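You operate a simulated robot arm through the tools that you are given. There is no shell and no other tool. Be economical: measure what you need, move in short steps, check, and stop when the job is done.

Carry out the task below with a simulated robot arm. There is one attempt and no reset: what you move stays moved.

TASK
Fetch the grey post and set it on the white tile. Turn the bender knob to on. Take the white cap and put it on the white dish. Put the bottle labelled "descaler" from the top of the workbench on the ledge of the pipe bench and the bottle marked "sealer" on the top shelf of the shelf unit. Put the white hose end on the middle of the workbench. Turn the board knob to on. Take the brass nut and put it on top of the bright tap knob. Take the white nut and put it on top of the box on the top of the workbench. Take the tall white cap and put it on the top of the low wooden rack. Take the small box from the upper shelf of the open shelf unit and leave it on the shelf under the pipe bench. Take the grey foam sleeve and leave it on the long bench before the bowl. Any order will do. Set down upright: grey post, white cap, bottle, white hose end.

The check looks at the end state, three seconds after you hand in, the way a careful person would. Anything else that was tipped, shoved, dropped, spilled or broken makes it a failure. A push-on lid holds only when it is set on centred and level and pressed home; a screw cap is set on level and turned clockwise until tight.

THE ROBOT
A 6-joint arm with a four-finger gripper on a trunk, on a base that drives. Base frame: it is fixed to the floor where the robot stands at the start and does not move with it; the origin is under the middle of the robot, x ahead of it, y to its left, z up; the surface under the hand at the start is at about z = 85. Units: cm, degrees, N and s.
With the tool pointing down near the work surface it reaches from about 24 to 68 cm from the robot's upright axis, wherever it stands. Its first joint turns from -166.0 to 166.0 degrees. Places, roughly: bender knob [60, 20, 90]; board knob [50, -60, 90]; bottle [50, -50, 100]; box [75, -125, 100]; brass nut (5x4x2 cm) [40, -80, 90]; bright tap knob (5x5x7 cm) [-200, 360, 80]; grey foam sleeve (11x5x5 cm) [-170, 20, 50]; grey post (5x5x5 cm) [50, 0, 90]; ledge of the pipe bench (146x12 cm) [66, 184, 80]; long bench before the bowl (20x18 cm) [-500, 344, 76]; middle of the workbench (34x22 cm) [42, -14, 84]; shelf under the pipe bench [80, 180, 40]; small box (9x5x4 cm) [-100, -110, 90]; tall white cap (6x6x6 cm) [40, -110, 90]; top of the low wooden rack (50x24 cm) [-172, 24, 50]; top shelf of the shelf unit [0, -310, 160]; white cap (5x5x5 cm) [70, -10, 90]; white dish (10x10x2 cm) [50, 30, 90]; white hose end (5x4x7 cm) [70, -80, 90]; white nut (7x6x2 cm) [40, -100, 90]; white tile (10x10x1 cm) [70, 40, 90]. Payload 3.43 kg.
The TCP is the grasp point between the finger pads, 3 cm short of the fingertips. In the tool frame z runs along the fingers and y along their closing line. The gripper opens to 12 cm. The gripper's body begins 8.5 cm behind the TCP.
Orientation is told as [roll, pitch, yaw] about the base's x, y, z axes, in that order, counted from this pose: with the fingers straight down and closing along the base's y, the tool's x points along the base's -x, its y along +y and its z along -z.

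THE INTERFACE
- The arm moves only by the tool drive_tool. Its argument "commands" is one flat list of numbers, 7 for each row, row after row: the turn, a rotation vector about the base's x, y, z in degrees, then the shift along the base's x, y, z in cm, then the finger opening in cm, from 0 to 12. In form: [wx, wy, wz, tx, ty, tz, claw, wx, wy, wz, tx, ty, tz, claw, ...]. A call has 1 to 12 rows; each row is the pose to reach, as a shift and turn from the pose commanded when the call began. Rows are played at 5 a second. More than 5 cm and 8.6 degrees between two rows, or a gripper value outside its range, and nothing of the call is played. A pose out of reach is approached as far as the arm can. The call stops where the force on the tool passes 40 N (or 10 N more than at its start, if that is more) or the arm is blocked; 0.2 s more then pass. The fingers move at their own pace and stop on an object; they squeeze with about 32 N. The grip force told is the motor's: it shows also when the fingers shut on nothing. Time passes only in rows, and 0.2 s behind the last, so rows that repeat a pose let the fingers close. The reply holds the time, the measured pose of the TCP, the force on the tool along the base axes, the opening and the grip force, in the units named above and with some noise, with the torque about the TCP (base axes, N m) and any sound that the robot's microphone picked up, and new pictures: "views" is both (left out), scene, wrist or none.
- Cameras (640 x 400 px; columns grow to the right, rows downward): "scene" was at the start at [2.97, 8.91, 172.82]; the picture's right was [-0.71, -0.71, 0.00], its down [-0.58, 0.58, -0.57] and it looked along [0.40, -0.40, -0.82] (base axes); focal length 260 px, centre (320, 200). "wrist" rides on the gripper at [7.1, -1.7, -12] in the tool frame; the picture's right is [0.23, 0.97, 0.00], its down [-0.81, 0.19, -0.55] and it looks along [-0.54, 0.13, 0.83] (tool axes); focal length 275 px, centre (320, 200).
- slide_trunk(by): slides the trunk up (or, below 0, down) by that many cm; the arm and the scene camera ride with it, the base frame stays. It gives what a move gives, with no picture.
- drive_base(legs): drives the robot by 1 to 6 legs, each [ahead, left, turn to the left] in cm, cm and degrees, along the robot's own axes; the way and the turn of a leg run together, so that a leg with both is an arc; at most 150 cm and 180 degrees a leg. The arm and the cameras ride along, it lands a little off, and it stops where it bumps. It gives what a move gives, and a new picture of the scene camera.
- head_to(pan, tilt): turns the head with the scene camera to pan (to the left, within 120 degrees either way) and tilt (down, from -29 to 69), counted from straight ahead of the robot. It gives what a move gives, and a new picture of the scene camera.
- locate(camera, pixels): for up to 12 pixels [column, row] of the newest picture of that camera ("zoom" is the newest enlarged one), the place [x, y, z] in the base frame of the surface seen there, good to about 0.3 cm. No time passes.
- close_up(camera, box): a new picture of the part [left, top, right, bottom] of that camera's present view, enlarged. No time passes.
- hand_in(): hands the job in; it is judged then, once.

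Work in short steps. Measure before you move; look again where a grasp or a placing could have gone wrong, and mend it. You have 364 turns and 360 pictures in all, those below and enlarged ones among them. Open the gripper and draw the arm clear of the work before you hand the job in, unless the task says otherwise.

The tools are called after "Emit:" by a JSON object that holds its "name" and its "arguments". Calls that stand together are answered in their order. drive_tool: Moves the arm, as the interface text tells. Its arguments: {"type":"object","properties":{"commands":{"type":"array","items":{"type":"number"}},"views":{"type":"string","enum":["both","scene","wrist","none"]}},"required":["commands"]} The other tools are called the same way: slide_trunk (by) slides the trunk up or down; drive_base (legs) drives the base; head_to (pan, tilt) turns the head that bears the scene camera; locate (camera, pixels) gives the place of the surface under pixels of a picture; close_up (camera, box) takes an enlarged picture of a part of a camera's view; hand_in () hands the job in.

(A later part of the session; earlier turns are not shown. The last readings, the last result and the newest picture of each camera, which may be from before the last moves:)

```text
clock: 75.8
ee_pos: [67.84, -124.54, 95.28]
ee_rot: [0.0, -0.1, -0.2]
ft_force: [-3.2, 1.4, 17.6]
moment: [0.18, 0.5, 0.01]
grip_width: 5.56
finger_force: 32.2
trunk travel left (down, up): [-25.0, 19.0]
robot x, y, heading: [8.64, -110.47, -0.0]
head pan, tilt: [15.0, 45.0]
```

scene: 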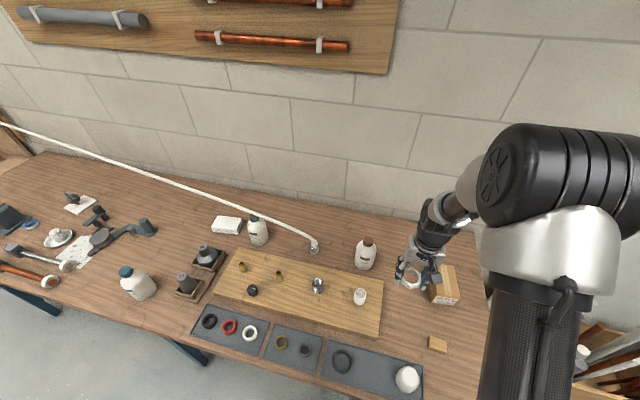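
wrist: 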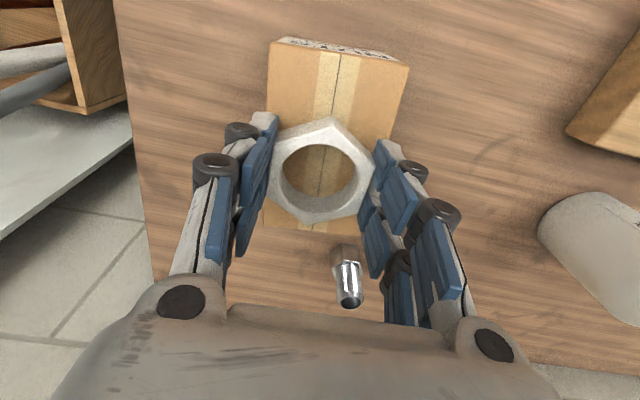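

Contact. I ease up slightly, open and rise.

Emit:
{"name": "drive_tool", "arguments": {"commands": [0, 0, 0, 0, 0, 0.2, 0, 0, 0, 0, 0, 0, 0.2, 6.5, 0, 0, 0, 0, 0, 0.2, 6.8, 0, 0, 0, 0, 0, 4, 7, 0, 0, 0, -2, 0, 8, 9, 0, 0, 0, -6, 0, 10, 12], "views": "wrist"}}

```text
clock: 77.2
ee_pos: [61.56, -124.43, 105.19]
ee_rot: [0.0, 0.1, -0.1]
ft_force: [-0.2, -0.2, 0.2]
moment: [-0.02, 0.03, -0.01]
grip_width: 10.78
finger_force: 0.0
trunk travel left (down, up): [-25.0, 19.0]
robot x, y, heading: [8.71, -110.53, -0.1]
head pan, tilt: [15.0, 45.0]
```

wrist: 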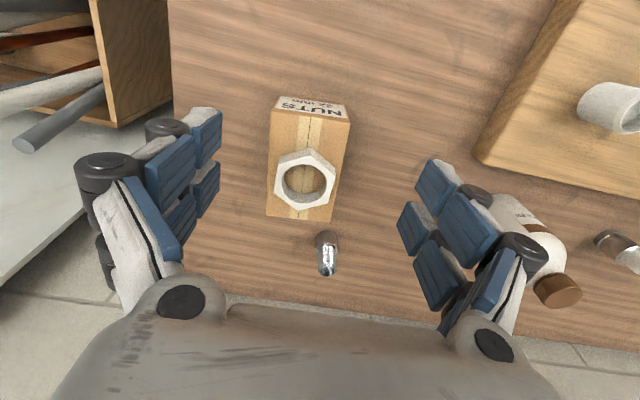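

The nut is on the box. Before carrying the sealer, I look at the shelf unit to the right.

Emit:
{"name": "head_to", "arguments": {"pan": -95, "tilt": 10}}

```text
clock: 79.0
ee_pos: [61.98, -124.48, 105.07]
ee_rot: [-0.2, 0.1, -0.2]
ft_force: [0.0, 0.5, 0.0]
moment: [0.0, 0.03, 0.03]
grip_width: 12.0
finger_force: 0.2
trunk travel left (down, up): [-25.0, 19.0]
robot x, y, heading: [8.55, -110.27, -0.1]
head pan, tilt: [-95.0, 10.0]
```

scene: 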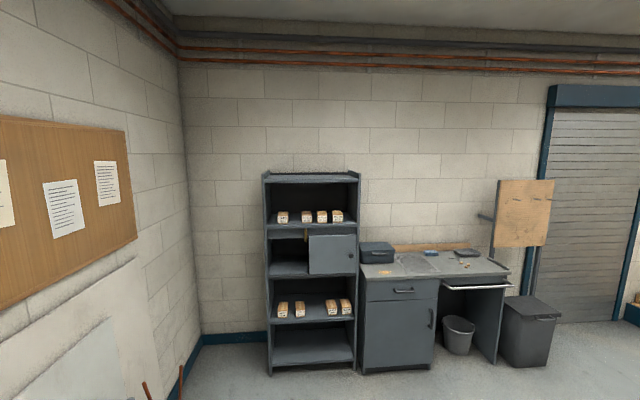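

Emit:
{"name": "close_up", "arguments": {"camera": "scene", "box": [250, 160, 370, 380]}}

Emit:
{"name": "locate", "arguments": {"camera": "scene", "pixels": [[275, 177], [312, 178], [350, 180], [310, 226], [310, 200], [265, 180], [358, 178], [310, 262], [310, 314], [310, 355], [310, 340], [270, 230]]}}

```text
1.82 times, centred on (310, 270) of scene
```

zoom: 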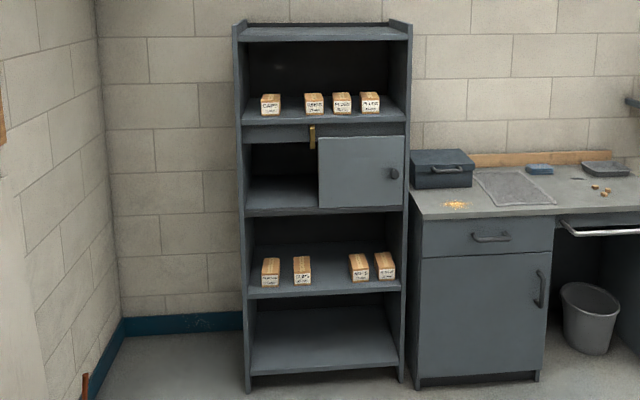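

```text
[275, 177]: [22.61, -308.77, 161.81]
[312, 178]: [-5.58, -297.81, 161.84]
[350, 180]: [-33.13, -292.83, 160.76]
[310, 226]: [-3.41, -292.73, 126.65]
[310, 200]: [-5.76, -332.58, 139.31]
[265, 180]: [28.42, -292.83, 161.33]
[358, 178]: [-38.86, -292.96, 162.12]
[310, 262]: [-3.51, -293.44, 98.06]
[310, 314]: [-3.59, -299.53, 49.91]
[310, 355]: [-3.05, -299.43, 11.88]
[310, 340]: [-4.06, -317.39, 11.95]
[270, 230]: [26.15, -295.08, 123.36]
```

Top board of the unit is at z≈162, open above. I test how high the tool-down pose can reach with the trunk fully up.

Emit:
{"name": "slide_trunk", "arguments": {"by": 19}}

Emit:
{"name": "drive_tool", "arguments": {"commands": [0, 0, 0, -1, 0.5, 5, 12, 0, 0, 0, -2, 1, 9.8, 12, 0, 0, 0, -3, 1.5, 14.6, 12, 0, 0, 0, -4, 2, 19.4, 12, 0, 0, 0, -5, 2.5, 24.2, 12, 0, 0, 0, -6, 3, 29, 12, 0, 0, 0, -7, 3.5, 33.8, 12, 0, 0, 0, -8, 4, 38.6, 12, 0, 0, 0, -9, 4.5, 43.4, 12, 0, 0, 0, -10, 5, 48, 12], "views": "none"}}

```text
clock: 81.1
ee_pos: [61.88, -124.53, 124.03]
ee_rot: [0.0, 0.0, -0.3]
ft_force: [0.2, 0.6, 0.6]
moment: [-0.02, 0.0, -0.02]
grip_width: 12.03
finger_force: 0.1
trunk travel left (down, up): [-44.0, 0.0]
robot x, y, heading: [8.47, -110.12, 0.0]
head pan, tilt: [-95.0, 10.0]
```

```text
refused: row 1 steps farther than a row can; nothing moved
```

Emit:
{"name": "drive_tool", "arguments": {"commands": [0, 0, 0, -1, 0.5, 4.8, 12, 0, 0, 0, -2, 1, 9.6, 12, 0, 0, 0, -3, 1.5, 14.4, 12, 0, 0, 0, -4, 2, 19.2, 12, 0, 0, 0, -5, 2.5, 24, 12, 0, 0, 0, -6, 3, 28.8, 12, 0, 0, 0, -7, 3.5, 33.6, 12, 0, 0, 0, -8, 4, 38.4, 12, 0, 0, 0, -9, 4.5, 43.2, 12, 0, 0, 0, -10, 5, 48, 12], "views": "none"}}

```text
clock: 83.3
ee_pos: [51.8, -119.55, 172.01]
ee_rot: [-0.1, 0.1, -0.2]
ft_force: [0.1, 1.0, 0.4]
moment: [-0.03, -0.03, 0.0]
grip_width: 11.99
finger_force: 0.0
trunk travel left (down, up): [-44.0, 0.0]
robot x, y, heading: [8.78, -110.56, 0.1]
head pan, tilt: [-95.0, 10.0]
```

Tool-down reaches z=172 at 44 cm radius—good enough. I come back down (trunk −19) toward the sealer.

Emit:
{"name": "drive_tool", "arguments": {"commands": [0, 0, 0, 1, 1.5, -4.5, 12, 0, 0, 0, 2, 3, -9, 12, 0, 0, 0, 3, 4.5, -13.5, 12, 0, 0, 0, 4, 6, -18, 12, 0, 0, 0, 5, 7.5, -22.5, 12, 0, 0, 0, 6, 9, -27, 12, 0, 0, 0, 7, 10.5, -31.5, 12, 0, 0, 0, 8, 12, -36, 12, 0, 0, 0, 9, 14, -40, 12, 0, 0, 0, 10, 18, -42, 12], "views": "none"}}

Emit:
{"name": "slide_trunk", "arguments": {"by": -19}}

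Emit:
{"name": "drive_tool", "arguments": {"commands": [0, 0, 0, 0, 2, 0, 12], "views": "wrist"}}

```text
clock: 85.5
ee_pos: [62.01, -101.5, 130.16]
ee_rot: [-0.1, 0.1, -0.2]
ft_force: [-0.2, 0.8, 0.3]
moment: [-0.06, 0.04, 0.02]
grip_width: 11.98
finger_force: 0.1
trunk travel left (down, up): [-44.0, 0.0]
robot x, y, heading: [8.63, -110.25, -0.0]
head pan, tilt: [-95.0, 10.0]
```

```text
clock: 87.6
ee_pos: [62.01, -101.72, 111.2]
ee_rot: [0.0, 0.2, -0.2]
ft_force: [0.5, 0.3, 0.3]
moment: [0.02, -0.02, 0.01]
grip_width: 12.0
finger_force: 0.0
trunk travel left (down, up): [-25.0, 19.0]
robot x, y, heading: [8.59, -110.16, 0.0]
head pan, tilt: [-95.0, 10.0]
```

```text
clock: 88.0
ee_pos: [61.9, -99.59, 111.2]
ee_rot: [-0.2, 0.0, -0.2]
ft_force: [-0.8, 0.5, -1.4]
moment: [-0.02, -0.01, 0.01]
grip_width: 12.01
finger_force: 0.1
trunk travel left (down, up): [-25.0, 19.0]
robot x, y, heading: [8.85, -110.42, 0.0]
head pan, tilt: [-95.0, 10.0]
```

wrist: 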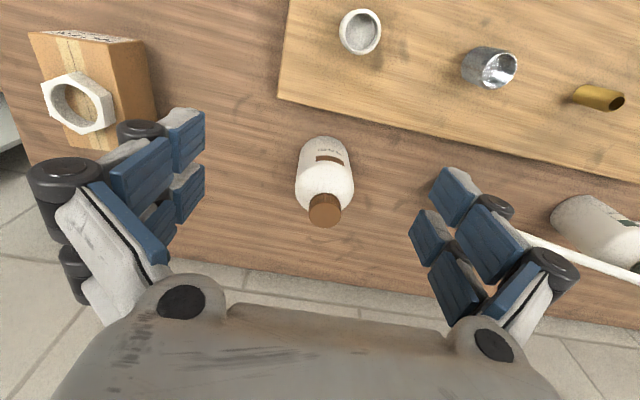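

Emit:
{"name": "locate", "arguments": {"camera": "wrist", "pixels": [[325, 210], [313, 210], [338, 210], [325, 198], [325, 224], [300, 175], [351, 175], [325, 140]]}}

Emit:
{"name": "close_up", "arguments": {"camera": "wrist", "box": [270, 120, 380, 240]}}

```text
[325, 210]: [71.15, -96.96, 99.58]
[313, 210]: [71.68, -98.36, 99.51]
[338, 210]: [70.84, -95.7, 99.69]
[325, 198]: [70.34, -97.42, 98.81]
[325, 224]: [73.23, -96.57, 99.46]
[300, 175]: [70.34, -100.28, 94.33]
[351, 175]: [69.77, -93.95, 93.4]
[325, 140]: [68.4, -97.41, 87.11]
```

```text
3.33 times, centred on (325, 180) of wrist
```

zoom: 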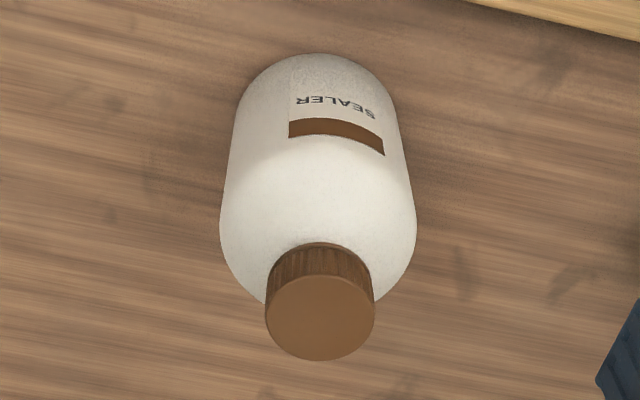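

Bottle axis (71.8,-97.1), top 99.6, ~6.5 cm wide. I go above it, then descend to TCP 92.4 and grip the body.

Emit:
{"name": "drive_tool", "arguments": {"commands": [0, 0, 0, 4.7, 1.2, 0, 11, 0, 0, 0, 9.4, 2.5, -1, 11, 0, 0, 0, 9.9, 2.5, -5, 11, 0, 0, 0, 9.9, 2.5, -10, 11, 0, 0, 0, 9.9, 2.5, -14.5, 11, 0, 0, 0, 9.9, 2.5, -18.8, 11], "views": "wrist"}}

```text
clock: 89.4
ee_pos: [71.84, -97.09, 92.14]
ee_rot: [0.0, 0.0, -0.2]
ft_force: [0.5, -0.1, 0.2]
moment: [-0.01, 0.03, 0.02]
grip_width: 10.97
finger_force: 0.0
trunk travel left (down, up): [-25.0, 19.0]
robot x, y, heading: [8.93, -110.47, -0.3]
head pan, tilt: [-95.0, 10.0]
```

wrist: 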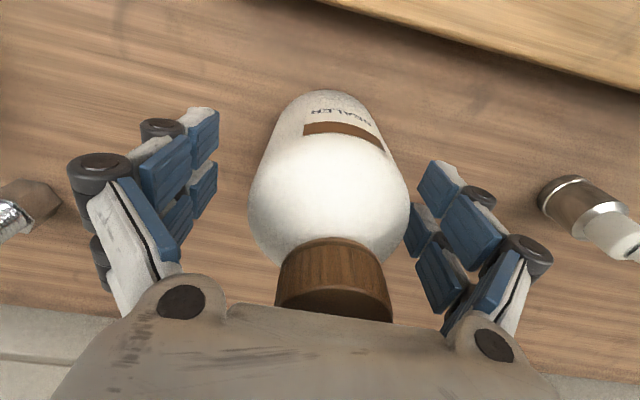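

The bottle sits slightly right of the finger middle; I shift +0.3 y, close and lift a little.

Emit:
{"name": "drive_tool", "arguments": {"commands": [0, 0, 0, 0, 0.3, 0, 9, 0, 0, 0, 0, 0.3, 0, 5, 0, 0, 0, 0, 0.3, 0, 3, 0, 0, 0, 0, 0.3, 0, 0, 0, 0, 0, 0, 0.3, 0, 0, 0, 0, 0, 0, 0.3, 0.5, 0, 0, 0, 0, 0, 0.3, 2, 0], "views": "wrist"}}

```text
clock: 91.0
ee_pos: [71.73, -96.86, 94.26]
ee_rot: [-0.1, 0.2, -0.1]
ft_force: [0.2, -0.6, -4.0]
moment: [0.0, 0.01, 0.02]
grip_width: 7.19
finger_force: 31.6
trunk travel left (down, up): [-25.0, 19.0]
robot x, y, heading: [8.56, -110.67, -0.5]
head pan, tilt: [-95.0, 10.0]
```

wrist: 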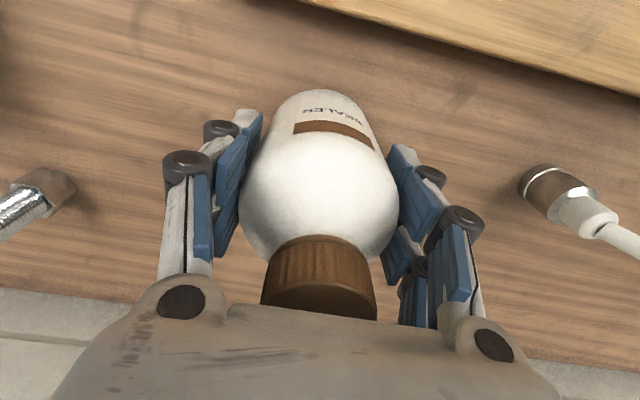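

Held (4 N). I lift and retract it to a carrying pose.

Emit:
{"name": "drive_tool", "arguments": {"commands": [0, 0, 0, 0, 0, 4.5, 0, 0, 0, 0, 0, 0, 9, 0, 0, 0, 0, -2, -1.5, 13, 0, 0, 0, 0, -5, -3.5, 16, 0, 0, 0, 0, -8, -5.5, 19, 0, 0, 0, 0, -11, -7.5, 22, 0, 0, 0, 0, -14, -9.5, 25, 0, 0, 0, 0, -17, -11.5, 28, 0, 0, 0, 0, -19, -13, 30, 0], "views": "none"}}

Emit:
{"name": "drive_base", "arguments": {"legs": [[-30, 0, 0], [0, 0, -90]]}}

Emit:
{"name": "head_to", "arguments": {"pan": 0, "tilt": 15}}

```text
clock: 93.0
ee_pos: [52.84, -110.01, 124.3]
ee_rot: [-0.1, 0.1, -0.3]
ft_force: [-0.2, 0.0, -4.1]
moment: [-0.02, -0.01, 0.0]
grip_width: 7.21
finger_force: 31.8
trunk travel left (down, up): [-25.0, 19.0]
robot x, y, heading: [8.79, -110.5, -0.2]
head pan, tilt: [-95.0, 10.0]
```

```text
clock: 98.9
ee_pos: [-21.63, -154.53, 124.31]
ee_rot: [0.0, 0.1, -91.0]
ft_force: [0.2, 0.3, -2.8]
moment: [0.0, -0.02, 0.03]
grip_width: 7.24
finger_force: 32.2
trunk travel left (down, up): [-25.0, 19.0]
robot x, y, heading: [-21.6, -109.97, -91.2]
head pan, tilt: [-95.0, 10.0]
```

scene: 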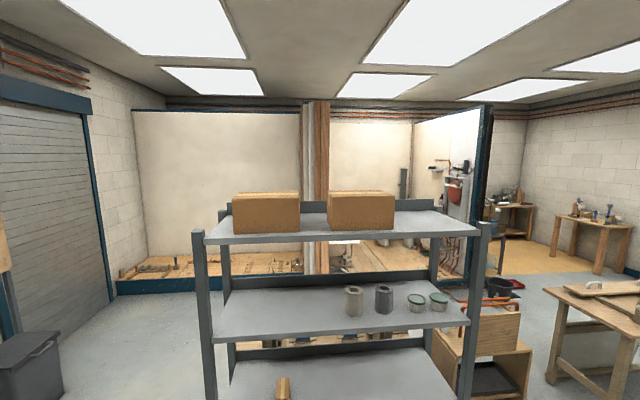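

```text
clock: 100.6
ee_pos: [-21.61, -154.47, 124.36]
ee_rot: [-0.1, 0.2, -91.1]
ft_force: [-0.2, 0.0, -4.0]
moment: [-0.01, -0.01, 0.03]
grip_width: 7.19
finger_force: 32.3
trunk travel left (down, up): [-25.0, 19.0]
robot x, y, heading: [-21.24, -110.33, -91.0]
head pan, tilt: [0.0, 15.0]
```

scene: 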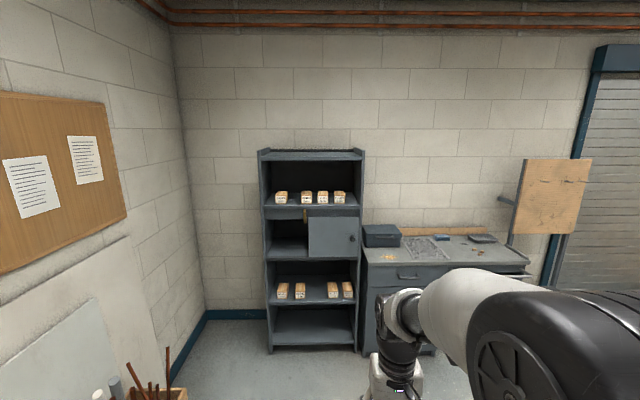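

I drive toward the shelf unit, stopping short, then raise trunk and arm.

Emit:
{"name": "drive_base", "arguments": {"legs": [[0, 17, 1.2], [108, 0, 0]]}}

Emit:
{"name": "slide_trunk", "arguments": {"by": 19}}

Emit:
{"name": "drive_tool", "arguments": {"commands": [0, 0, 0, 0, 0, 4.8, 0, 0, 0, 0, 0, 0, 9.6, 0, 0, 0, 0, 0, 0, 14.4, 0, 0, 0, 0, 0, 0, 19.2, 0, 0, 0, 0, 0, 0, 24, 0, 0, 0, 0, 0, 0, 28.8, 0, 0, 0, 0, 0, 0, 31, 0], "views": "scene"}}

```text
clock: 107.2
ee_pos: [-2.54, -262.64, 124.33]
ee_rot: [0.0, 0.1, -89.6]
ft_force: [0.5, 0.4, -4.1]
moment: [0.01, 0.03, 0.0]
grip_width: 7.21
finger_force: 31.9
trunk travel left (down, up): [-25.0, 19.0]
robot x, y, heading: [-3.47, -218.82, -89.3]
head pan, tilt: [0.0, 15.0]
```

scene: 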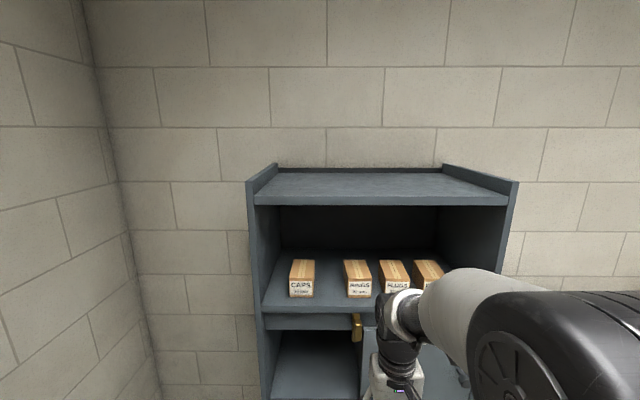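

```text
clock: 109.3
ee_pos: [-2.56, -262.7, 143.29]
ee_rot: [-0.1, 0.1, -89.5]
ft_force: [-0.3, 0.6, -4.7]
moment: [-0.02, 0.0, -0.04]
grip_width: 7.18
finger_force: 32.2
trunk travel left (down, up): [-44.0, 0.0]
robot x, y, heading: [-3.46, -218.45, -89.4]
head pan, tilt: [0.0, 15.0]
```

```text
clock: 110.9
ee_pos: [-2.64, -262.63, 174.31]
ee_rot: [0.0, 0.3, -89.7]
ft_force: [0.0, -0.3, -4.7]
moment: [0.05, 0.01, 0.01]
grip_width: 7.23
finger_force: 32.1
trunk travel left (down, up): [-44.0, 0.0]
robot x, y, heading: [-3.87, -218.24, -89.6]
head pan, tilt: [0.0, 15.0]
```

scene: 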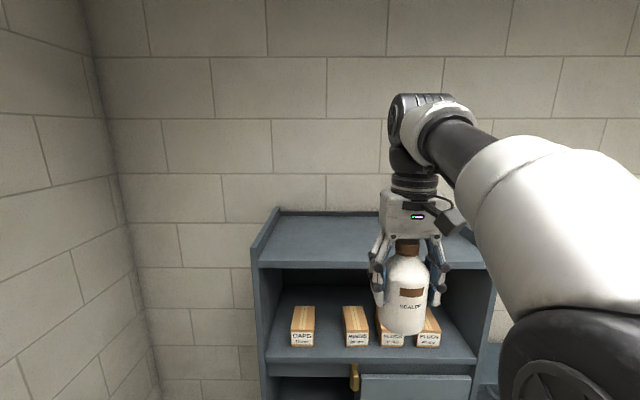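

The bottle hangs at bottom z≈167. I measure the top board.

Emit:
{"name": "locate", "arguments": {"camera": "scene", "pixels": [[320, 240], [330, 220], [300, 258], [350, 263], [280, 212], [320, 250]]}}

Emit:
{"name": "drive_base", "arguments": {"legs": [[43, 0, 0]]}}

```text
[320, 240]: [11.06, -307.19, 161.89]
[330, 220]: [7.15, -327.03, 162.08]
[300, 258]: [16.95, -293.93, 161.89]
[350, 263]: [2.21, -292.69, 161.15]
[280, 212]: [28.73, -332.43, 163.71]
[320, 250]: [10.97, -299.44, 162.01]
```

```text
clock: 113.6
ee_pos: [-2.14, -306.09, 174.27]
ee_rot: [-0.1, 0.1, -89.5]
ft_force: [-0.2, 1.2, -3.8]
moment: [0.0, 0.06, 0.01]
grip_width: 7.21
finger_force: 32.1
trunk travel left (down, up): [-44.0, 0.0]
robot x, y, heading: [-3.2, -262.18, -89.3]
head pan, tilt: [0.0, 15.0]
```

scene: 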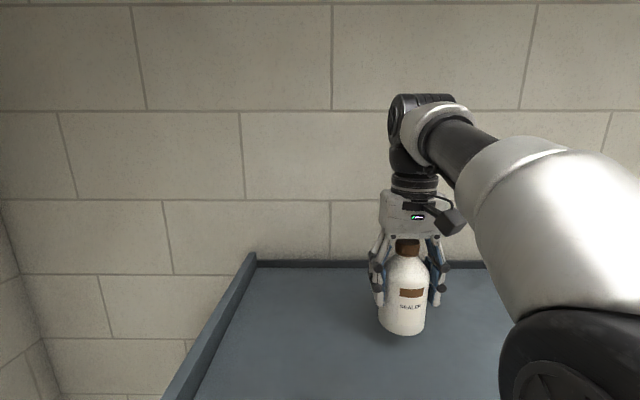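

Over the board at y≈-306. I lower from 174.3 toward 169.2 in steps to contact.

Emit:
{"name": "drive_tool", "arguments": {"commands": [0, 0, 0, 0, 0, -2.5, 0, 0, 0, 0, 0, 0, -4.4, 0, 0, 0, 0, 0, 0, -4.8, 0, 0, 0, 0, 0, 0, -5.1, 0], "views": "none"}}

```text
clock: 114.6
ee_pos: [-2.04, -306.12, 169.23]
ee_rot: [-0.1, -0.1, -89.5]
ft_force: [-0.4, 0.3, 4.9]
moment: [0.13, 0.07, 0.02]
grip_width: 7.21
finger_force: 32.1
trunk travel left (down, up): [-44.0, 0.0]
robot x, y, heading: [-3.49, -261.83, -89.3]
head pan, tilt: [0.0, 15.0]
```

Contact. I open, rise 2.5 cm, and then back straight out (the fingers straddle the bottle along x).

Emit:
{"name": "drive_tool", "arguments": {"commands": [0, 0, 0, 0, 0, 0, 8.5, 0, 0, 0, 0, 0, 0, 10.5, 0, 0, 0, 0, 0, 1.5, 11.5, 0, 0, 0, 0, 0, 4, 11.5, 0, 0, 0, 0, 0, 8, 11.5, 0, 0, 0, 0, 0, 12, 11.5], "views": "scene"}}

```text
clock: 116.0
ee_pos: [-2.17, -304.91, 178.69]
ee_rot: [-0.2, -0.1, -89.6]
ft_force: [0.1, 0.3, 0.7]
moment: [-0.06, 0.02, -0.03]
grip_width: 11.5
finger_force: 0.0
out of reach, approached as far as the arm can: row 6
trunk travel left (down, up): [-44.0, 0.0]
robot x, y, heading: [-3.0, -261.7, -89.6]
head pan, tilt: [0.0, 15.0]
```

scene: 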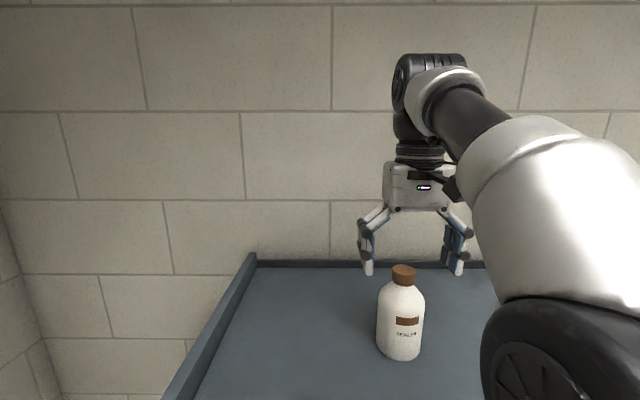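

Sealer is standing on the top shelf. I back away, lower the arm and trunk, and turn toward the open shelf unit.

Emit:
{"name": "drive_base", "arguments": {"legs": [[-120, 0, 0]]}}

Emit:
{"name": "drive_tool", "arguments": {"commands": [0, 0, 0, 0, 0, -4.5, 12, 0, 0, 0, 0, 0, -9, 12, 0, 0, 0, 0, 0, -13.5, 12, 0, 0, 0, 0, 0, -18, 12, 0, 0, 0, 0, 0, -22.5, 12, 0, 0, 0, 0, 0, -27, 12, 0, 0, 0, 0, 0, -31.5, 12], "views": "none"}}

Emit:
{"name": "slide_trunk", "arguments": {"by": -19}}

Emit:
{"name": "head_to", "arguments": {"pan": -80, "tilt": 30}}

```text
clock: 122.1
ee_pos: [-3.62, -184.98, 178.71]
ee_rot: [0.0, 0.0, -88.9]
ft_force: [0.4, 0.4, -0.1]
moment: [-0.05, 0.01, 0.0]
grip_width: 11.5
finger_force: 0.0
trunk travel left (down, up): [-44.0, 0.0]
robot x, y, heading: [-5.08, -141.54, -89.0]
head pan, tilt: [0.0, 15.0]
```

scene: 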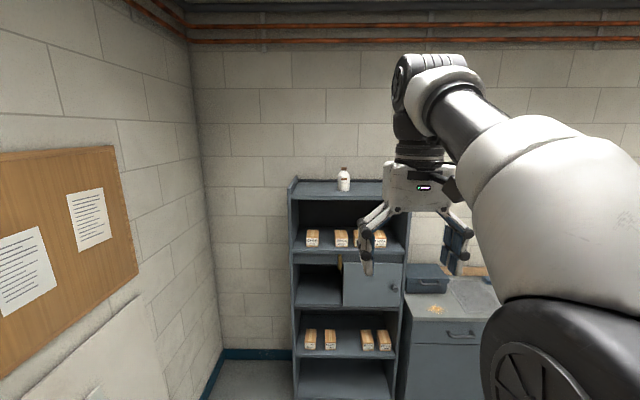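

```text
clock: 123.7
ee_pos: [-3.43, -185.13, 146.97]
ee_rot: [-0.2, -0.1, -88.9]
ft_force: [1.0, -0.6, 0.2]
moment: [0.02, 0.0, 0.01]
grip_width: 11.95
finger_force: 0.1
trunk travel left (down, up): [-44.0, 0.0]
robot x, y, heading: [-5.33, -141.31, -88.9]
head pan, tilt: [0.0, 15.0]
```

```text
clock: 125.7
ee_pos: [-3.67, -184.97, 128.03]
ee_rot: [-0.1, 0.0, -88.9]
ft_force: [-0.3, -0.5, 0.6]
moment: [-0.02, 0.0, 0.01]
grip_width: 12.03
finger_force: 0.0
trunk travel left (down, up): [-25.0, 19.0]
robot x, y, heading: [-4.99, -141.54, -88.6]
head pan, tilt: [0.0, 15.0]
```

```text
clock: 127.3
ee_pos: [-3.62, -184.86, 128.07]
ee_rot: [-0.1, 0.0, -88.8]
ft_force: [-0.8, 0.1, 0.2]
moment: [-0.03, 0.02, 0.0]
grip_width: 11.98
finger_force: 0.0
trunk travel left (down, up): [-25.0, 19.0]
robot x, y, heading: [-5.24, -141.88, -88.6]
head pan, tilt: [-80.0, 30.0]
```

scene: 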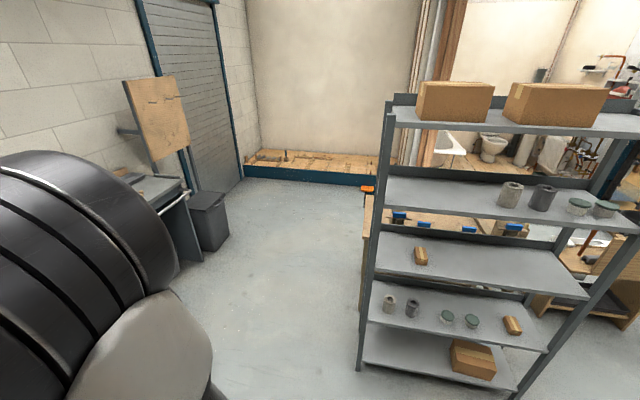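

A small box sits on the middle shelf at (421,255), another on a lower shelf (513,325). I measure both and the shelf geometry.

Emit:
{"name": "locate", "arguments": {"camera": "scene", "pixels": [[421, 250], [422, 262], [513, 325], [400, 262], [560, 298], [455, 238], [585, 240], [510, 228], [390, 235], [505, 280], [400, 215], [480, 345]]}}

Emit:
{"name": "close_up", "arguments": {"camera": "scene", "box": [380, 170, 640, 332]}}

```text
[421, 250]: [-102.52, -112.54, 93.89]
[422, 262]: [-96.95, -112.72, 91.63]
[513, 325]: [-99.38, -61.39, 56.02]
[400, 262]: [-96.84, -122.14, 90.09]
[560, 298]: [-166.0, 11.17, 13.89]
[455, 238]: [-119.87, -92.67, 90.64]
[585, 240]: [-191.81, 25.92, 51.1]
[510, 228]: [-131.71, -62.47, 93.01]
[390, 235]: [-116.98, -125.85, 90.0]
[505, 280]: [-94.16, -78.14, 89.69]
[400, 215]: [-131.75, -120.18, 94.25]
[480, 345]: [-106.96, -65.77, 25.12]
```

```text
2.46 times, centred on (510, 251) of scene
```

zoom: 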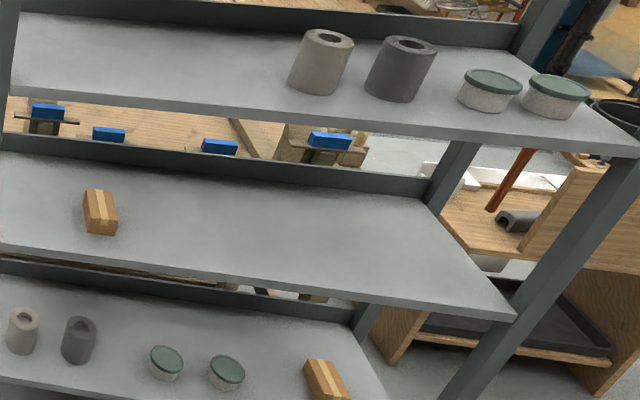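

The target box: centre ≈(-101,-112.5), shelf at z=90. I turn to face the unit and park in front of it, to grasp with a horizontal tool.

Emit:
{"name": "drive_base", "arguments": {"legs": [[0, 0, -91.3], [28, 0, 0], [0, -29, 0]]}}

Emit:
{"name": "head_to", "arguments": {"pan": 0, "tilt": 45}}

```text
clock: 134.8
ee_pos: [-76.06, -112.46, 128.04]
ee_rot: [0.0, 0.0, 179.1]
ft_force: [1.1, 0.6, -0.1]
moment: [-0.05, 0.02, -0.02]
grip_width: 12.01
finger_force: 0.2
trunk travel left (down, up): [-25.0, 19.0]
robot x, y, heading: [-32.64, -112.36, 179.0]
head pan, tilt: [-80.0, 30.0]
```

scene: 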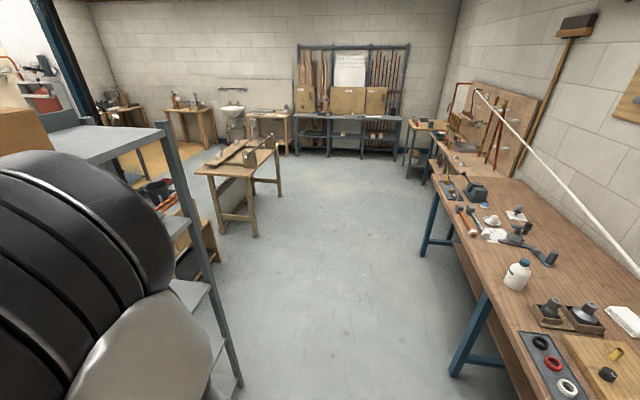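

```text
clock: 136.3
ee_pos: [-75.97, -112.49, 128.15]
ee_rot: [0.0, 0.0, 179.0]
ft_force: [-0.7, 0.4, -0.1]
moment: [-0.02, -0.01, -0.01]
grip_width: 12.01
finger_force: 0.0
trunk travel left (down, up): [-25.0, 19.0]
robot x, y, heading: [-32.69, -112.86, 179.1]
head pan, tilt: [0.0, 45.0]
```

scene: 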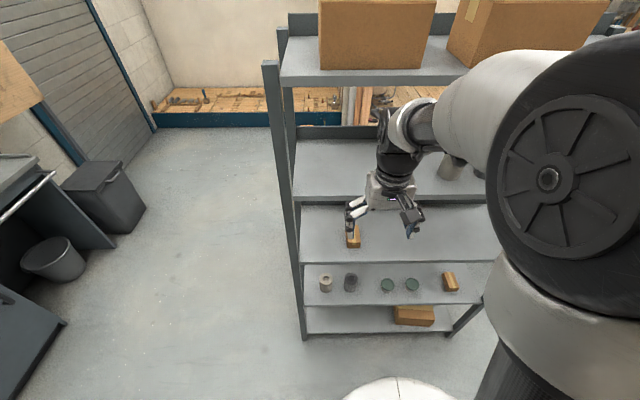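

I back 25 cm to make room, then swing the tool to horizontal while lowering to the shelf height.

Emit:
{"name": "drive_base", "arguments": {"legs": [[-25, 0, 0]]}}

Emit:
{"name": "drive_tool", "arguments": {"commands": [0, 8.2, 0, -2, 0, -1, 12, 0, 16.4, 0, -4, 0, -3, 12, 0, 24.6, 0, -6, 0, -6, 12, 0, 32.8, 0, -8, 0, -9, 12, 0, 41, 0, -10, 0, -12, 12, 0, 49.2, 0, -12, 0, -15, 12, 0, 57.4, 0, -14, 0, -18, 12, 0, 65.6, 0, -16, 0, -22, 12, 0, 73.8, 0, -18, 0, -26, 12, 0, 80, 0, -19, 0, -30, 12, 0, 85, 0, -20, 0, -33, 12], "views": "both"}}

```text
clock: 138.1
ee_pos: [-50.7, -112.84, 128.11]
ee_rot: [0.0, 0.0, 179.0]
ft_force: [0.5, -0.4, 0.4]
moment: [0.02, 0.05, 0.01]
grip_width: 11.99
finger_force: 0.1
trunk travel left (down, up): [-25.0, 19.0]
robot x, y, heading: [-7.31, -112.8, 179.1]
head pan, tilt: [0.0, 45.0]
```

scene: 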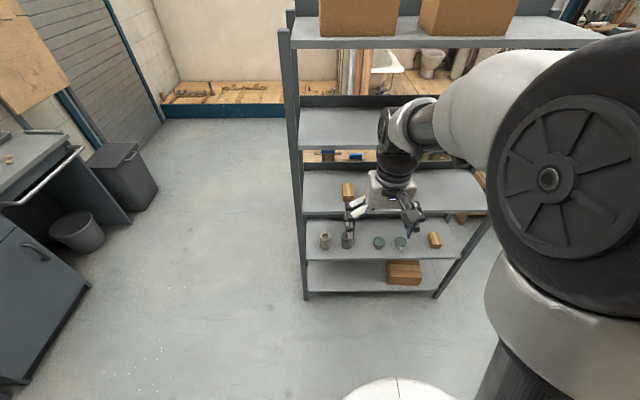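

```text
clock: 140.5
ee_pos: [-70.91, -112.75, 95.04]
ee_rot: [10.8, -85.2, 169.2]
ft_force: [-0.1, 0.7, -0.3]
moment: [0.01, 0.04, 0.0]
grip_width: 11.99
finger_force: 0.2
trunk travel left (down, up): [-25.0, 19.0]
robot x, y, heading: [-7.73, -112.77, 179.0]
head pan, tilt: [0.0, 45.0]
```

scene: 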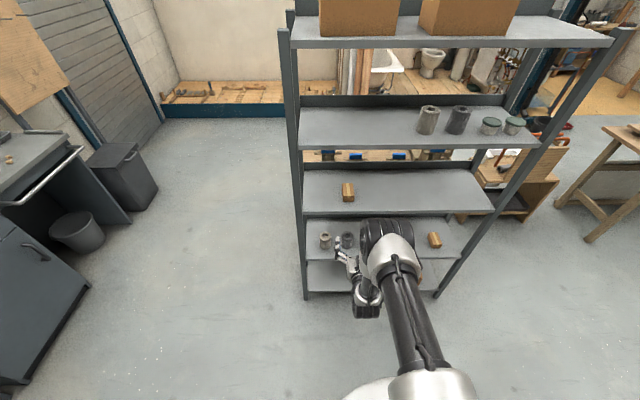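
wrist: 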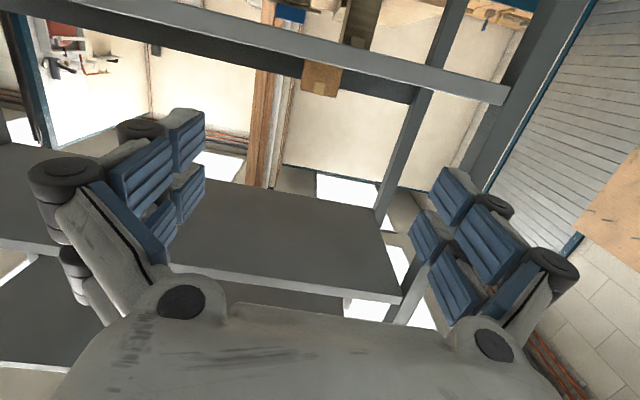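

The camera rides under the gripper in this pose; a 60° tilt gives more room. First I measure the box precisely.

Emit:
{"name": "close_up", "arguments": {"camera": "scene", "box": [320, 165, 380, 215]}}

Emit:
{"name": "locate", "arguments": {"camera": "zoom", "pixels": [[250, 150], [330, 150], [260, 240], [370, 245], [310, 200], [310, 280]]}}

```text
8.00 times, centred on (350, 190) of scene
```

zoom: 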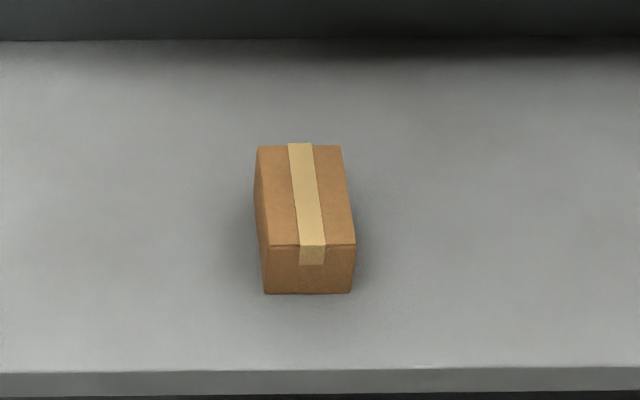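

```text
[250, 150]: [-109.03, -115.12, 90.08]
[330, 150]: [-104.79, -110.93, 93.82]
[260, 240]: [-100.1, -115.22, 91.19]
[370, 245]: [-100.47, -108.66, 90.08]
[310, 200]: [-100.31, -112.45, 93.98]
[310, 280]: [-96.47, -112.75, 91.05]
```

Box: centre (-100.7,-112.5), top 94. I tilt back to 60°, then drive ahead so that the hand stands just before it.

Emit:
{"name": "drive_tool", "arguments": {"commands": [0, -8.3, 0, 0, 0, 1, 9, 0, -16.6, 0, 0, 0, 2, 9, 0, -25, 0, 0, 0, 3, 9], "views": "none"}}

Emit:
{"name": "drive_base", "arguments": {"legs": [[18, 0, 0]]}}

Emit:
{"name": "drive_tool", "arguments": {"commands": [0, 0, 0, 0, 0, 0, 9], "views": "wrist"}}

```text
clock: 141.3
ee_pos: [-70.79, -112.85, 97.99]
ee_rot: [1.5, -59.9, 178.2]
ft_force: [0.5, 0.4, -1.0]
moment: [0.0, 0.01, 0.0]
grip_width: 9.02
finger_force: 0.0
trunk travel left (down, up): [-25.0, 19.0]
robot x, y, heading: [-7.08, -112.85, 179.0]
head pan, tilt: [0.0, 45.0]
```

```text
clock: 142.8
ee_pos: [-88.79, -112.56, 98.02]
ee_rot: [1.5, -60.0, 178.2]
ft_force: [-0.7, -0.2, 0.2]
moment: [-0.04, 0.01, 0.0]
grip_width: 9.0
finger_force: 0.0
trunk travel left (down, up): [-25.0, 19.0]
robot x, y, heading: [-25.8, -112.6, 179.2]
head pan, tilt: [0.0, 45.0]
```

scene: 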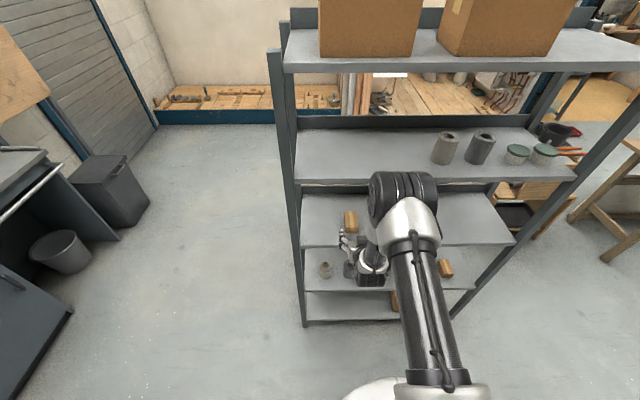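

```text
clock: 143.2
ee_pos: [-88.84, -112.47, 98.06]
ee_rot: [1.4, -60.0, 178.1]
ft_force: [0.0, -0.1, -0.1]
moment: [0.02, 0.0, 0.01]
grip_width: 9.0
finger_force: 0.1
trunk travel left (down, up): [-25.0, 19.0]
robot x, y, heading: [-25.28, -112.69, 179.3]
head pan, tilt: [0.0, 45.0]
```

wrist: 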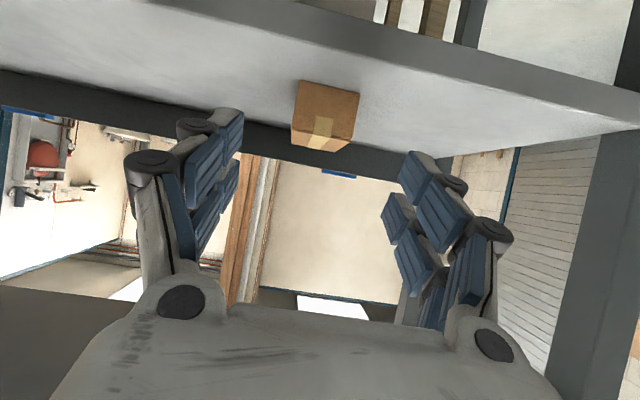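

Aligned. I advance and lower along the approach.

Emit:
{"name": "drive_tool", "arguments": {"commands": [0, 0, 0, -2, 0, -3, 9, 0, 0, 0, -4, 0, -5.2, 9, 0, 0, 0, -7, 0, -5.2, 9, 0, 0, 0, -10, 0, -5.2, 9, 0, 0, 0, -11.5, 0, -5.2, 9], "views": "both"}}

```text
clock: 144.4
ee_pos: [-100.03, -112.67, 92.88]
ee_rot: [1.6, -60.2, 178.1]
ft_force: [6.6, 0.2, 12.9]
moment: [-0.05, -0.13, 0.01]
grip_width: 9.46
finger_force: 7.2
trunk travel left (down, up): [-25.0, 19.0]
robot x, y, heading: [-25.91, -112.57, 178.9]
head pan, tilt: [0.0, 45.0]
```

scene: 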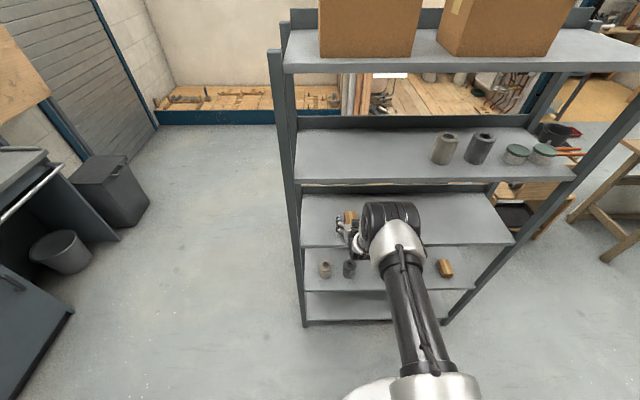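
wrist: 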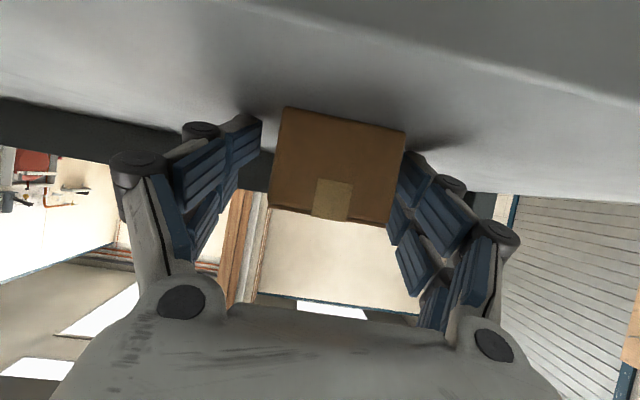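

The tips press on the shelf slightly; I raise 0.6 and close.

Emit:
{"name": "drive_tool", "arguments": {"commands": [0, 0, 0, 0, 0, 0.7, 9, 0, 0, 0, 0, 0, 0.7, 6, 0, 0, 0, 0, 0, 0.7, 3, 0, 0, 0, 0, 0, 0.7, 0, 0, 0, 0, 0, 0, 0.7, 0], "views": "wrist"}}

```text
clock: 145.6
ee_pos: [-100.04, -112.45, 93.61]
ee_rot: [1.5, -60.0, 178.1]
ft_force: [1.3, -0.1, 0.3]
moment: [0.01, -0.04, -0.03]
grip_width: 4.97
finger_force: 28.7
trunk travel left (down, up): [-25.0, 19.0]
robot x, y, heading: [-24.77, -112.44, 179.4]
head pan, tilt: [0.0, 45.0]
```

wrist: 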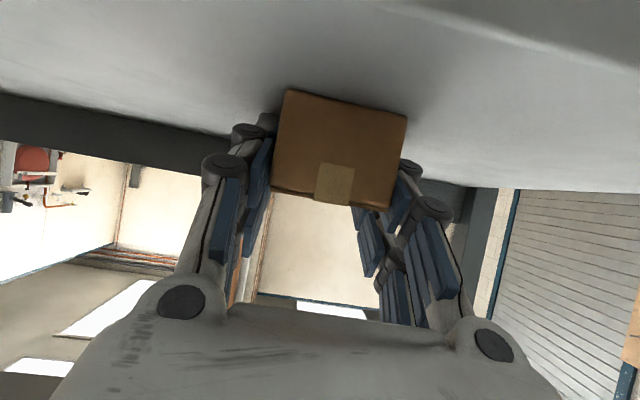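

Gripped at 4.97 cm. I lift 3 cm and pull out.

Emit:
{"name": "drive_tool", "arguments": {"commands": [0, 0, 0, 0, 0, 1, 0, 0, 0, 0, 0, 0, 3, 0, 0, 0, 0, 4, 0, 4, 0, 0, 0, 0, 8, 0, 5, 0, 0, 0, 0, 12, 0, 5, 0], "views": "wrist"}}

Emit:
{"name": "drive_base", "arguments": {"legs": [[-18, 0, 0]]}}

```text
clock: 146.8
ee_pos: [-88.27, -112.53, 98.57]
ee_rot: [1.5, -60.1, 178.2]
ft_force: [0.3, -0.9, -0.6]
moment: [-0.03, -0.03, 0.02]
grip_width: 4.96
finger_force: 31.9
trunk travel left (down, up): [-25.0, 19.0]
robot x, y, heading: [-25.6, -112.95, 178.5]
head pan, tilt: [0.0, 45.0]
```

wrist: 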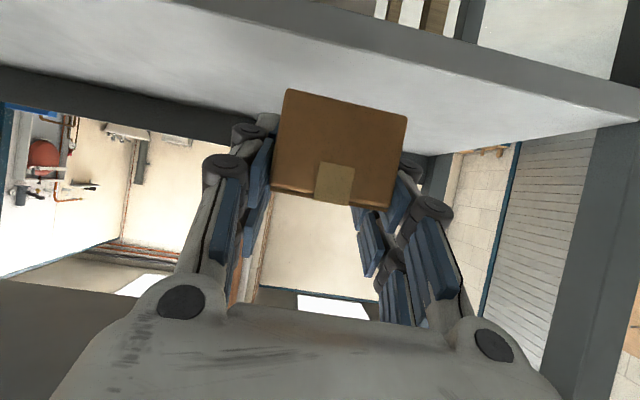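

```text
clock: 148.3
ee_pos: [-69.99, -112.79, 98.56]
ee_rot: [1.6, -60.0, 178.0]
ft_force: [0.5, -0.3, -0.4]
moment: [-0.04, -0.01, 0.0]
grip_width: 4.93
finger_force: 31.9
trunk travel left (down, up): [-25.0, 19.0]
robot x, y, heading: [-7.13, -112.82, 179.2]
head pan, tilt: [0.0, 45.0]
```

scene: 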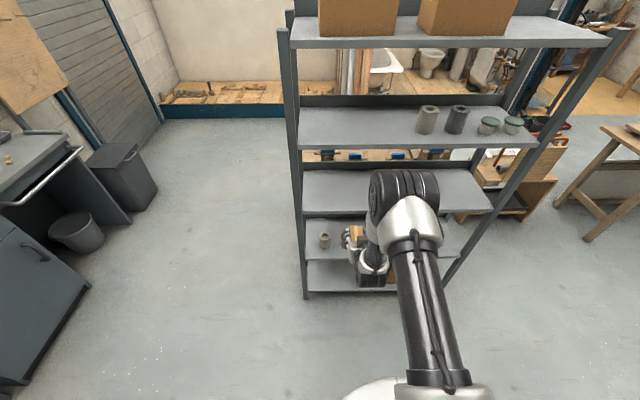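

Box held. I tuck the arm a bit and drive toward the pipe bench: strafe along +y first, then turn.

Emit:
{"name": "drive_tool", "arguments": {"commands": [0, 0, 0, 3, 0, 4, 0, 0, 0, 0, 6, 0, 8, 0, 0, 0, 0, 9, 0, 12, 0], "views": "none"}}

Emit:
{"name": "drive_base", "arguments": {"legs": [[0, -130, 0], [0, -50, 0], [25, 0, 0], [0, 0, -179]]}}

```text
clock: 149.2
ee_pos: [-60.74, -112.79, 110.64]
ee_rot: [1.5, -60.1, 178.0]
ft_force: [1.5, -0.6, -1.7]
moment: [0.0, -0.03, 0.01]
grip_width: 4.95
finger_force: 32.2
trunk travel left (down, up): [-25.0, 19.0]
robot x, y, heading: [-7.24, -112.93, 179.1]
head pan, tilt: [0.0, 45.0]
```

```text
clock: 167.1
ee_pos: [24.78, 64.97, 110.53]
ee_rot: [1.5, -60.0, -4.0]
ft_force: [0.2, 0.2, -1.4]
moment: [-0.02, 0.02, -0.02]
grip_width: 4.93
finger_force: 32.1
trunk travel left (down, up): [-25.0, 19.0]
robot x, y, heading: [-29.23, 67.12, -3.0]
head pan, tilt: [0.0, 45.0]
```

scene: 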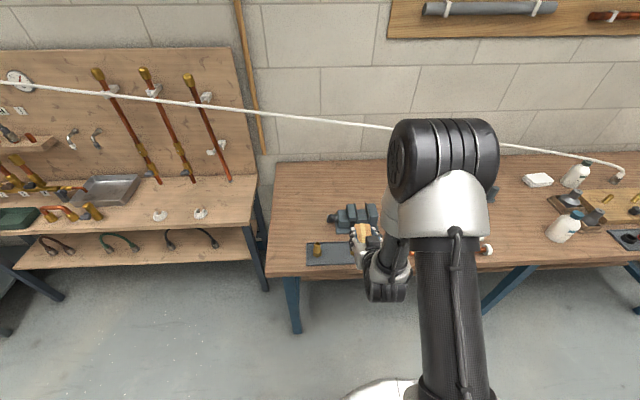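

I see the pipe bench left: top strip and a shelf below. I straighten and strafe left toward y≈165.

Emit:
{"name": "drive_base", "arguments": {"legs": [[0, 0, 3], [0, 100, 0]]}}

Emit:
{"name": "close_up", "arguments": {"camera": "scene", "box": [100, 100, 560, 388]}}

```text
clock: 172.6
ee_pos: [25.09, 165.51, 110.51]
ee_rot: [1.5, -60.0, -1.4]
ft_force: [-0.3, -0.2, -1.3]
moment: [-0.03, 0.03, -0.03]
grip_width: 4.97
finger_force: 31.8
trunk travel left (down, up): [-25.0, 19.0]
robot x, y, heading: [-28.65, 165.35, -0.2]
head pan, tilt: [0.0, 45.0]
```

scene: 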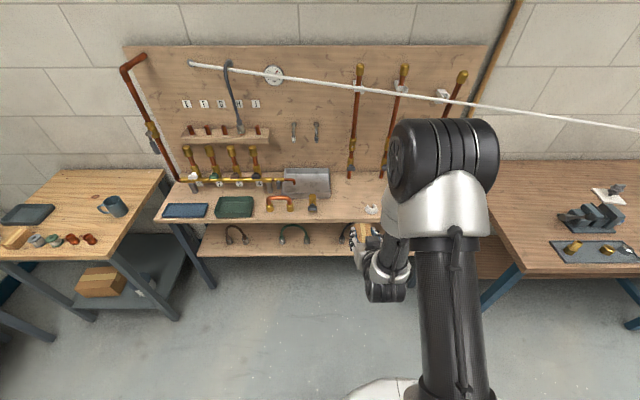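

```text
1.39 times, centred on (330, 244) of scene
```

zoom: 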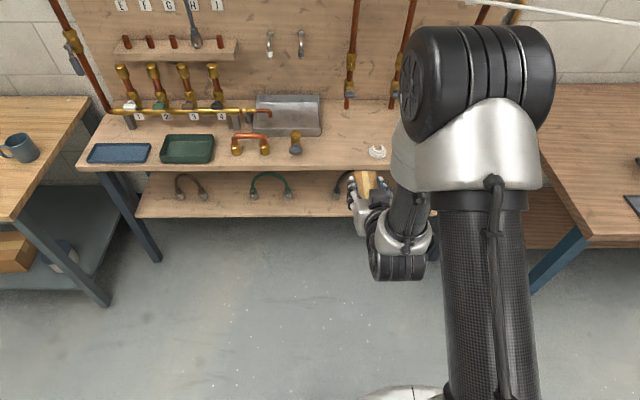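

Emit:
{"name": "locate", "arguments": {"camera": "scene", "pixels": [[260, 240], [260, 230], [320, 245], [330, 235], [260, 218], [330, 210], [340, 196], [335, 250], [295, 232], [345, 232], [312, 205], [370, 209]]}}

Emit:
{"name": "close_up", "arguments": {"camera": "scene", "box": [190, 170, 390, 270]}}

```text
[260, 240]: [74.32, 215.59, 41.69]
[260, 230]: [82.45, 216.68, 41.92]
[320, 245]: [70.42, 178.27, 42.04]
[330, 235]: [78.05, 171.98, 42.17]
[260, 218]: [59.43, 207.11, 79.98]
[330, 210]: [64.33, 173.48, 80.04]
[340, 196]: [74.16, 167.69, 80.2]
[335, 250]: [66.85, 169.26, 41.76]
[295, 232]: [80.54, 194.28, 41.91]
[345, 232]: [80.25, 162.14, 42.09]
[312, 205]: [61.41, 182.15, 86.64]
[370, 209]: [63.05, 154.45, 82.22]
```

```text
3.20 times, centred on (290, 220) of scene
```

zoom: 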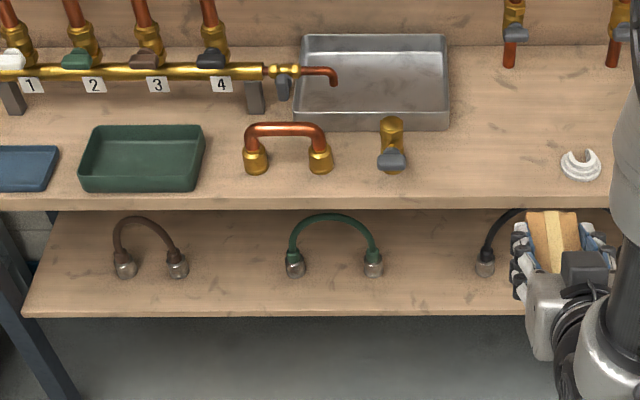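

Shelf at z=42, front edge x≈65; a free gap lies around y≈176 between the hose loops. I strafe 10.5 left, lower trunk and arm in front of the bench.

Emit:
{"name": "drive_base", "arguments": {"legs": [[0, 10.5, 0.2]]}}

Emit:
{"name": "slide_trunk", "arguments": {"by": -25}}

Emit:
{"name": "drive_tool", "arguments": {"commands": [0, 0, 0, 1, 0, -4.5, 0, 0, 0, 0, 2, 0, -9, 0, 0, 0, 0, 3, 0, -13.5, 0, 0, 0, 0, 4, 0, -18, 0, 0, 0, 0, 5, 0, -22.5, 0, 0, 0, 0, 6, 0, -27, 0, 0, 0, 0, 7, 0, -31.5, 0, 0, 0, 0, 8, 0, -35, 0], "views": "both"}}

```text
clock: 173.8
ee_pos: [25.14, 176.33, 110.48]
ee_rot: [1.3, -60.0, -1.1]
ft_force: [-0.7, 1.0, -1.0]
moment: [-0.02, 0.0, -0.03]
grip_width: 4.91
finger_force: 32.3
trunk travel left (down, up): [-25.0, 19.0]
robot x, y, heading: [-28.58, 175.5, -0.4]
head pan, tilt: [0.0, 45.0]
```

scene: 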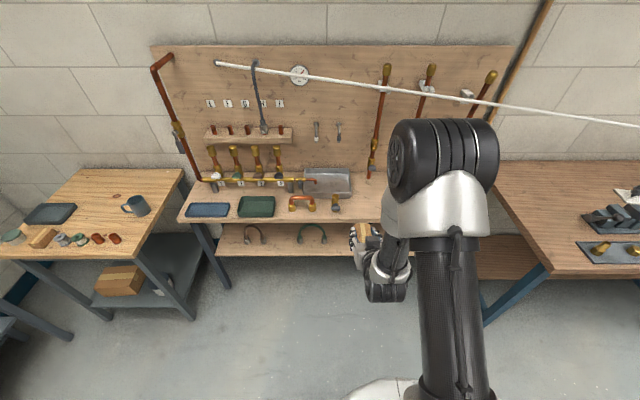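

```text
clock: 176.3
ee_pos: [25.14, 176.32, 85.59]
ee_rot: [1.4, -59.9, -1.2]
ft_force: [-0.3, -0.5, -1.6]
moment: [-0.02, 0.03, 0.01]
grip_width: 4.9
finger_force: 32.2
trunk travel left (down, up): [0.0, 44.0]
robot x, y, heading: [-28.22, 176.15, -0.4]
head pan, tilt: [0.0, 45.0]
```

```text
clock: 178.1
ee_pos: [33.28, 176.13, 50.38]
ee_rot: [1.5, -60.0, -1.3]
ft_force: [0.5, 0.1, -1.0]
moment: [-0.03, 0.04, 0.0]
grip_width: 4.93
finger_force: 32.2
trunk travel left (down, up): [0.0, 44.0]
robot x, y, heading: [-28.35, 175.66, -0.2]
head pan, tilt: [0.0, 45.0]
```

scene: 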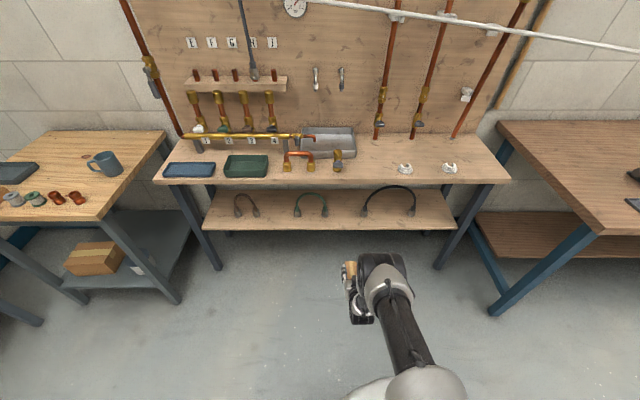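
wrist: 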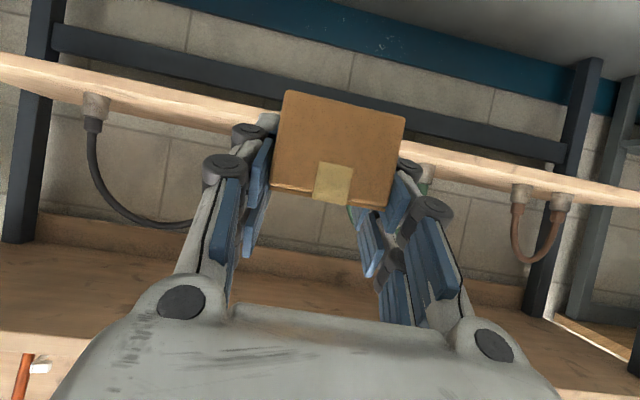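

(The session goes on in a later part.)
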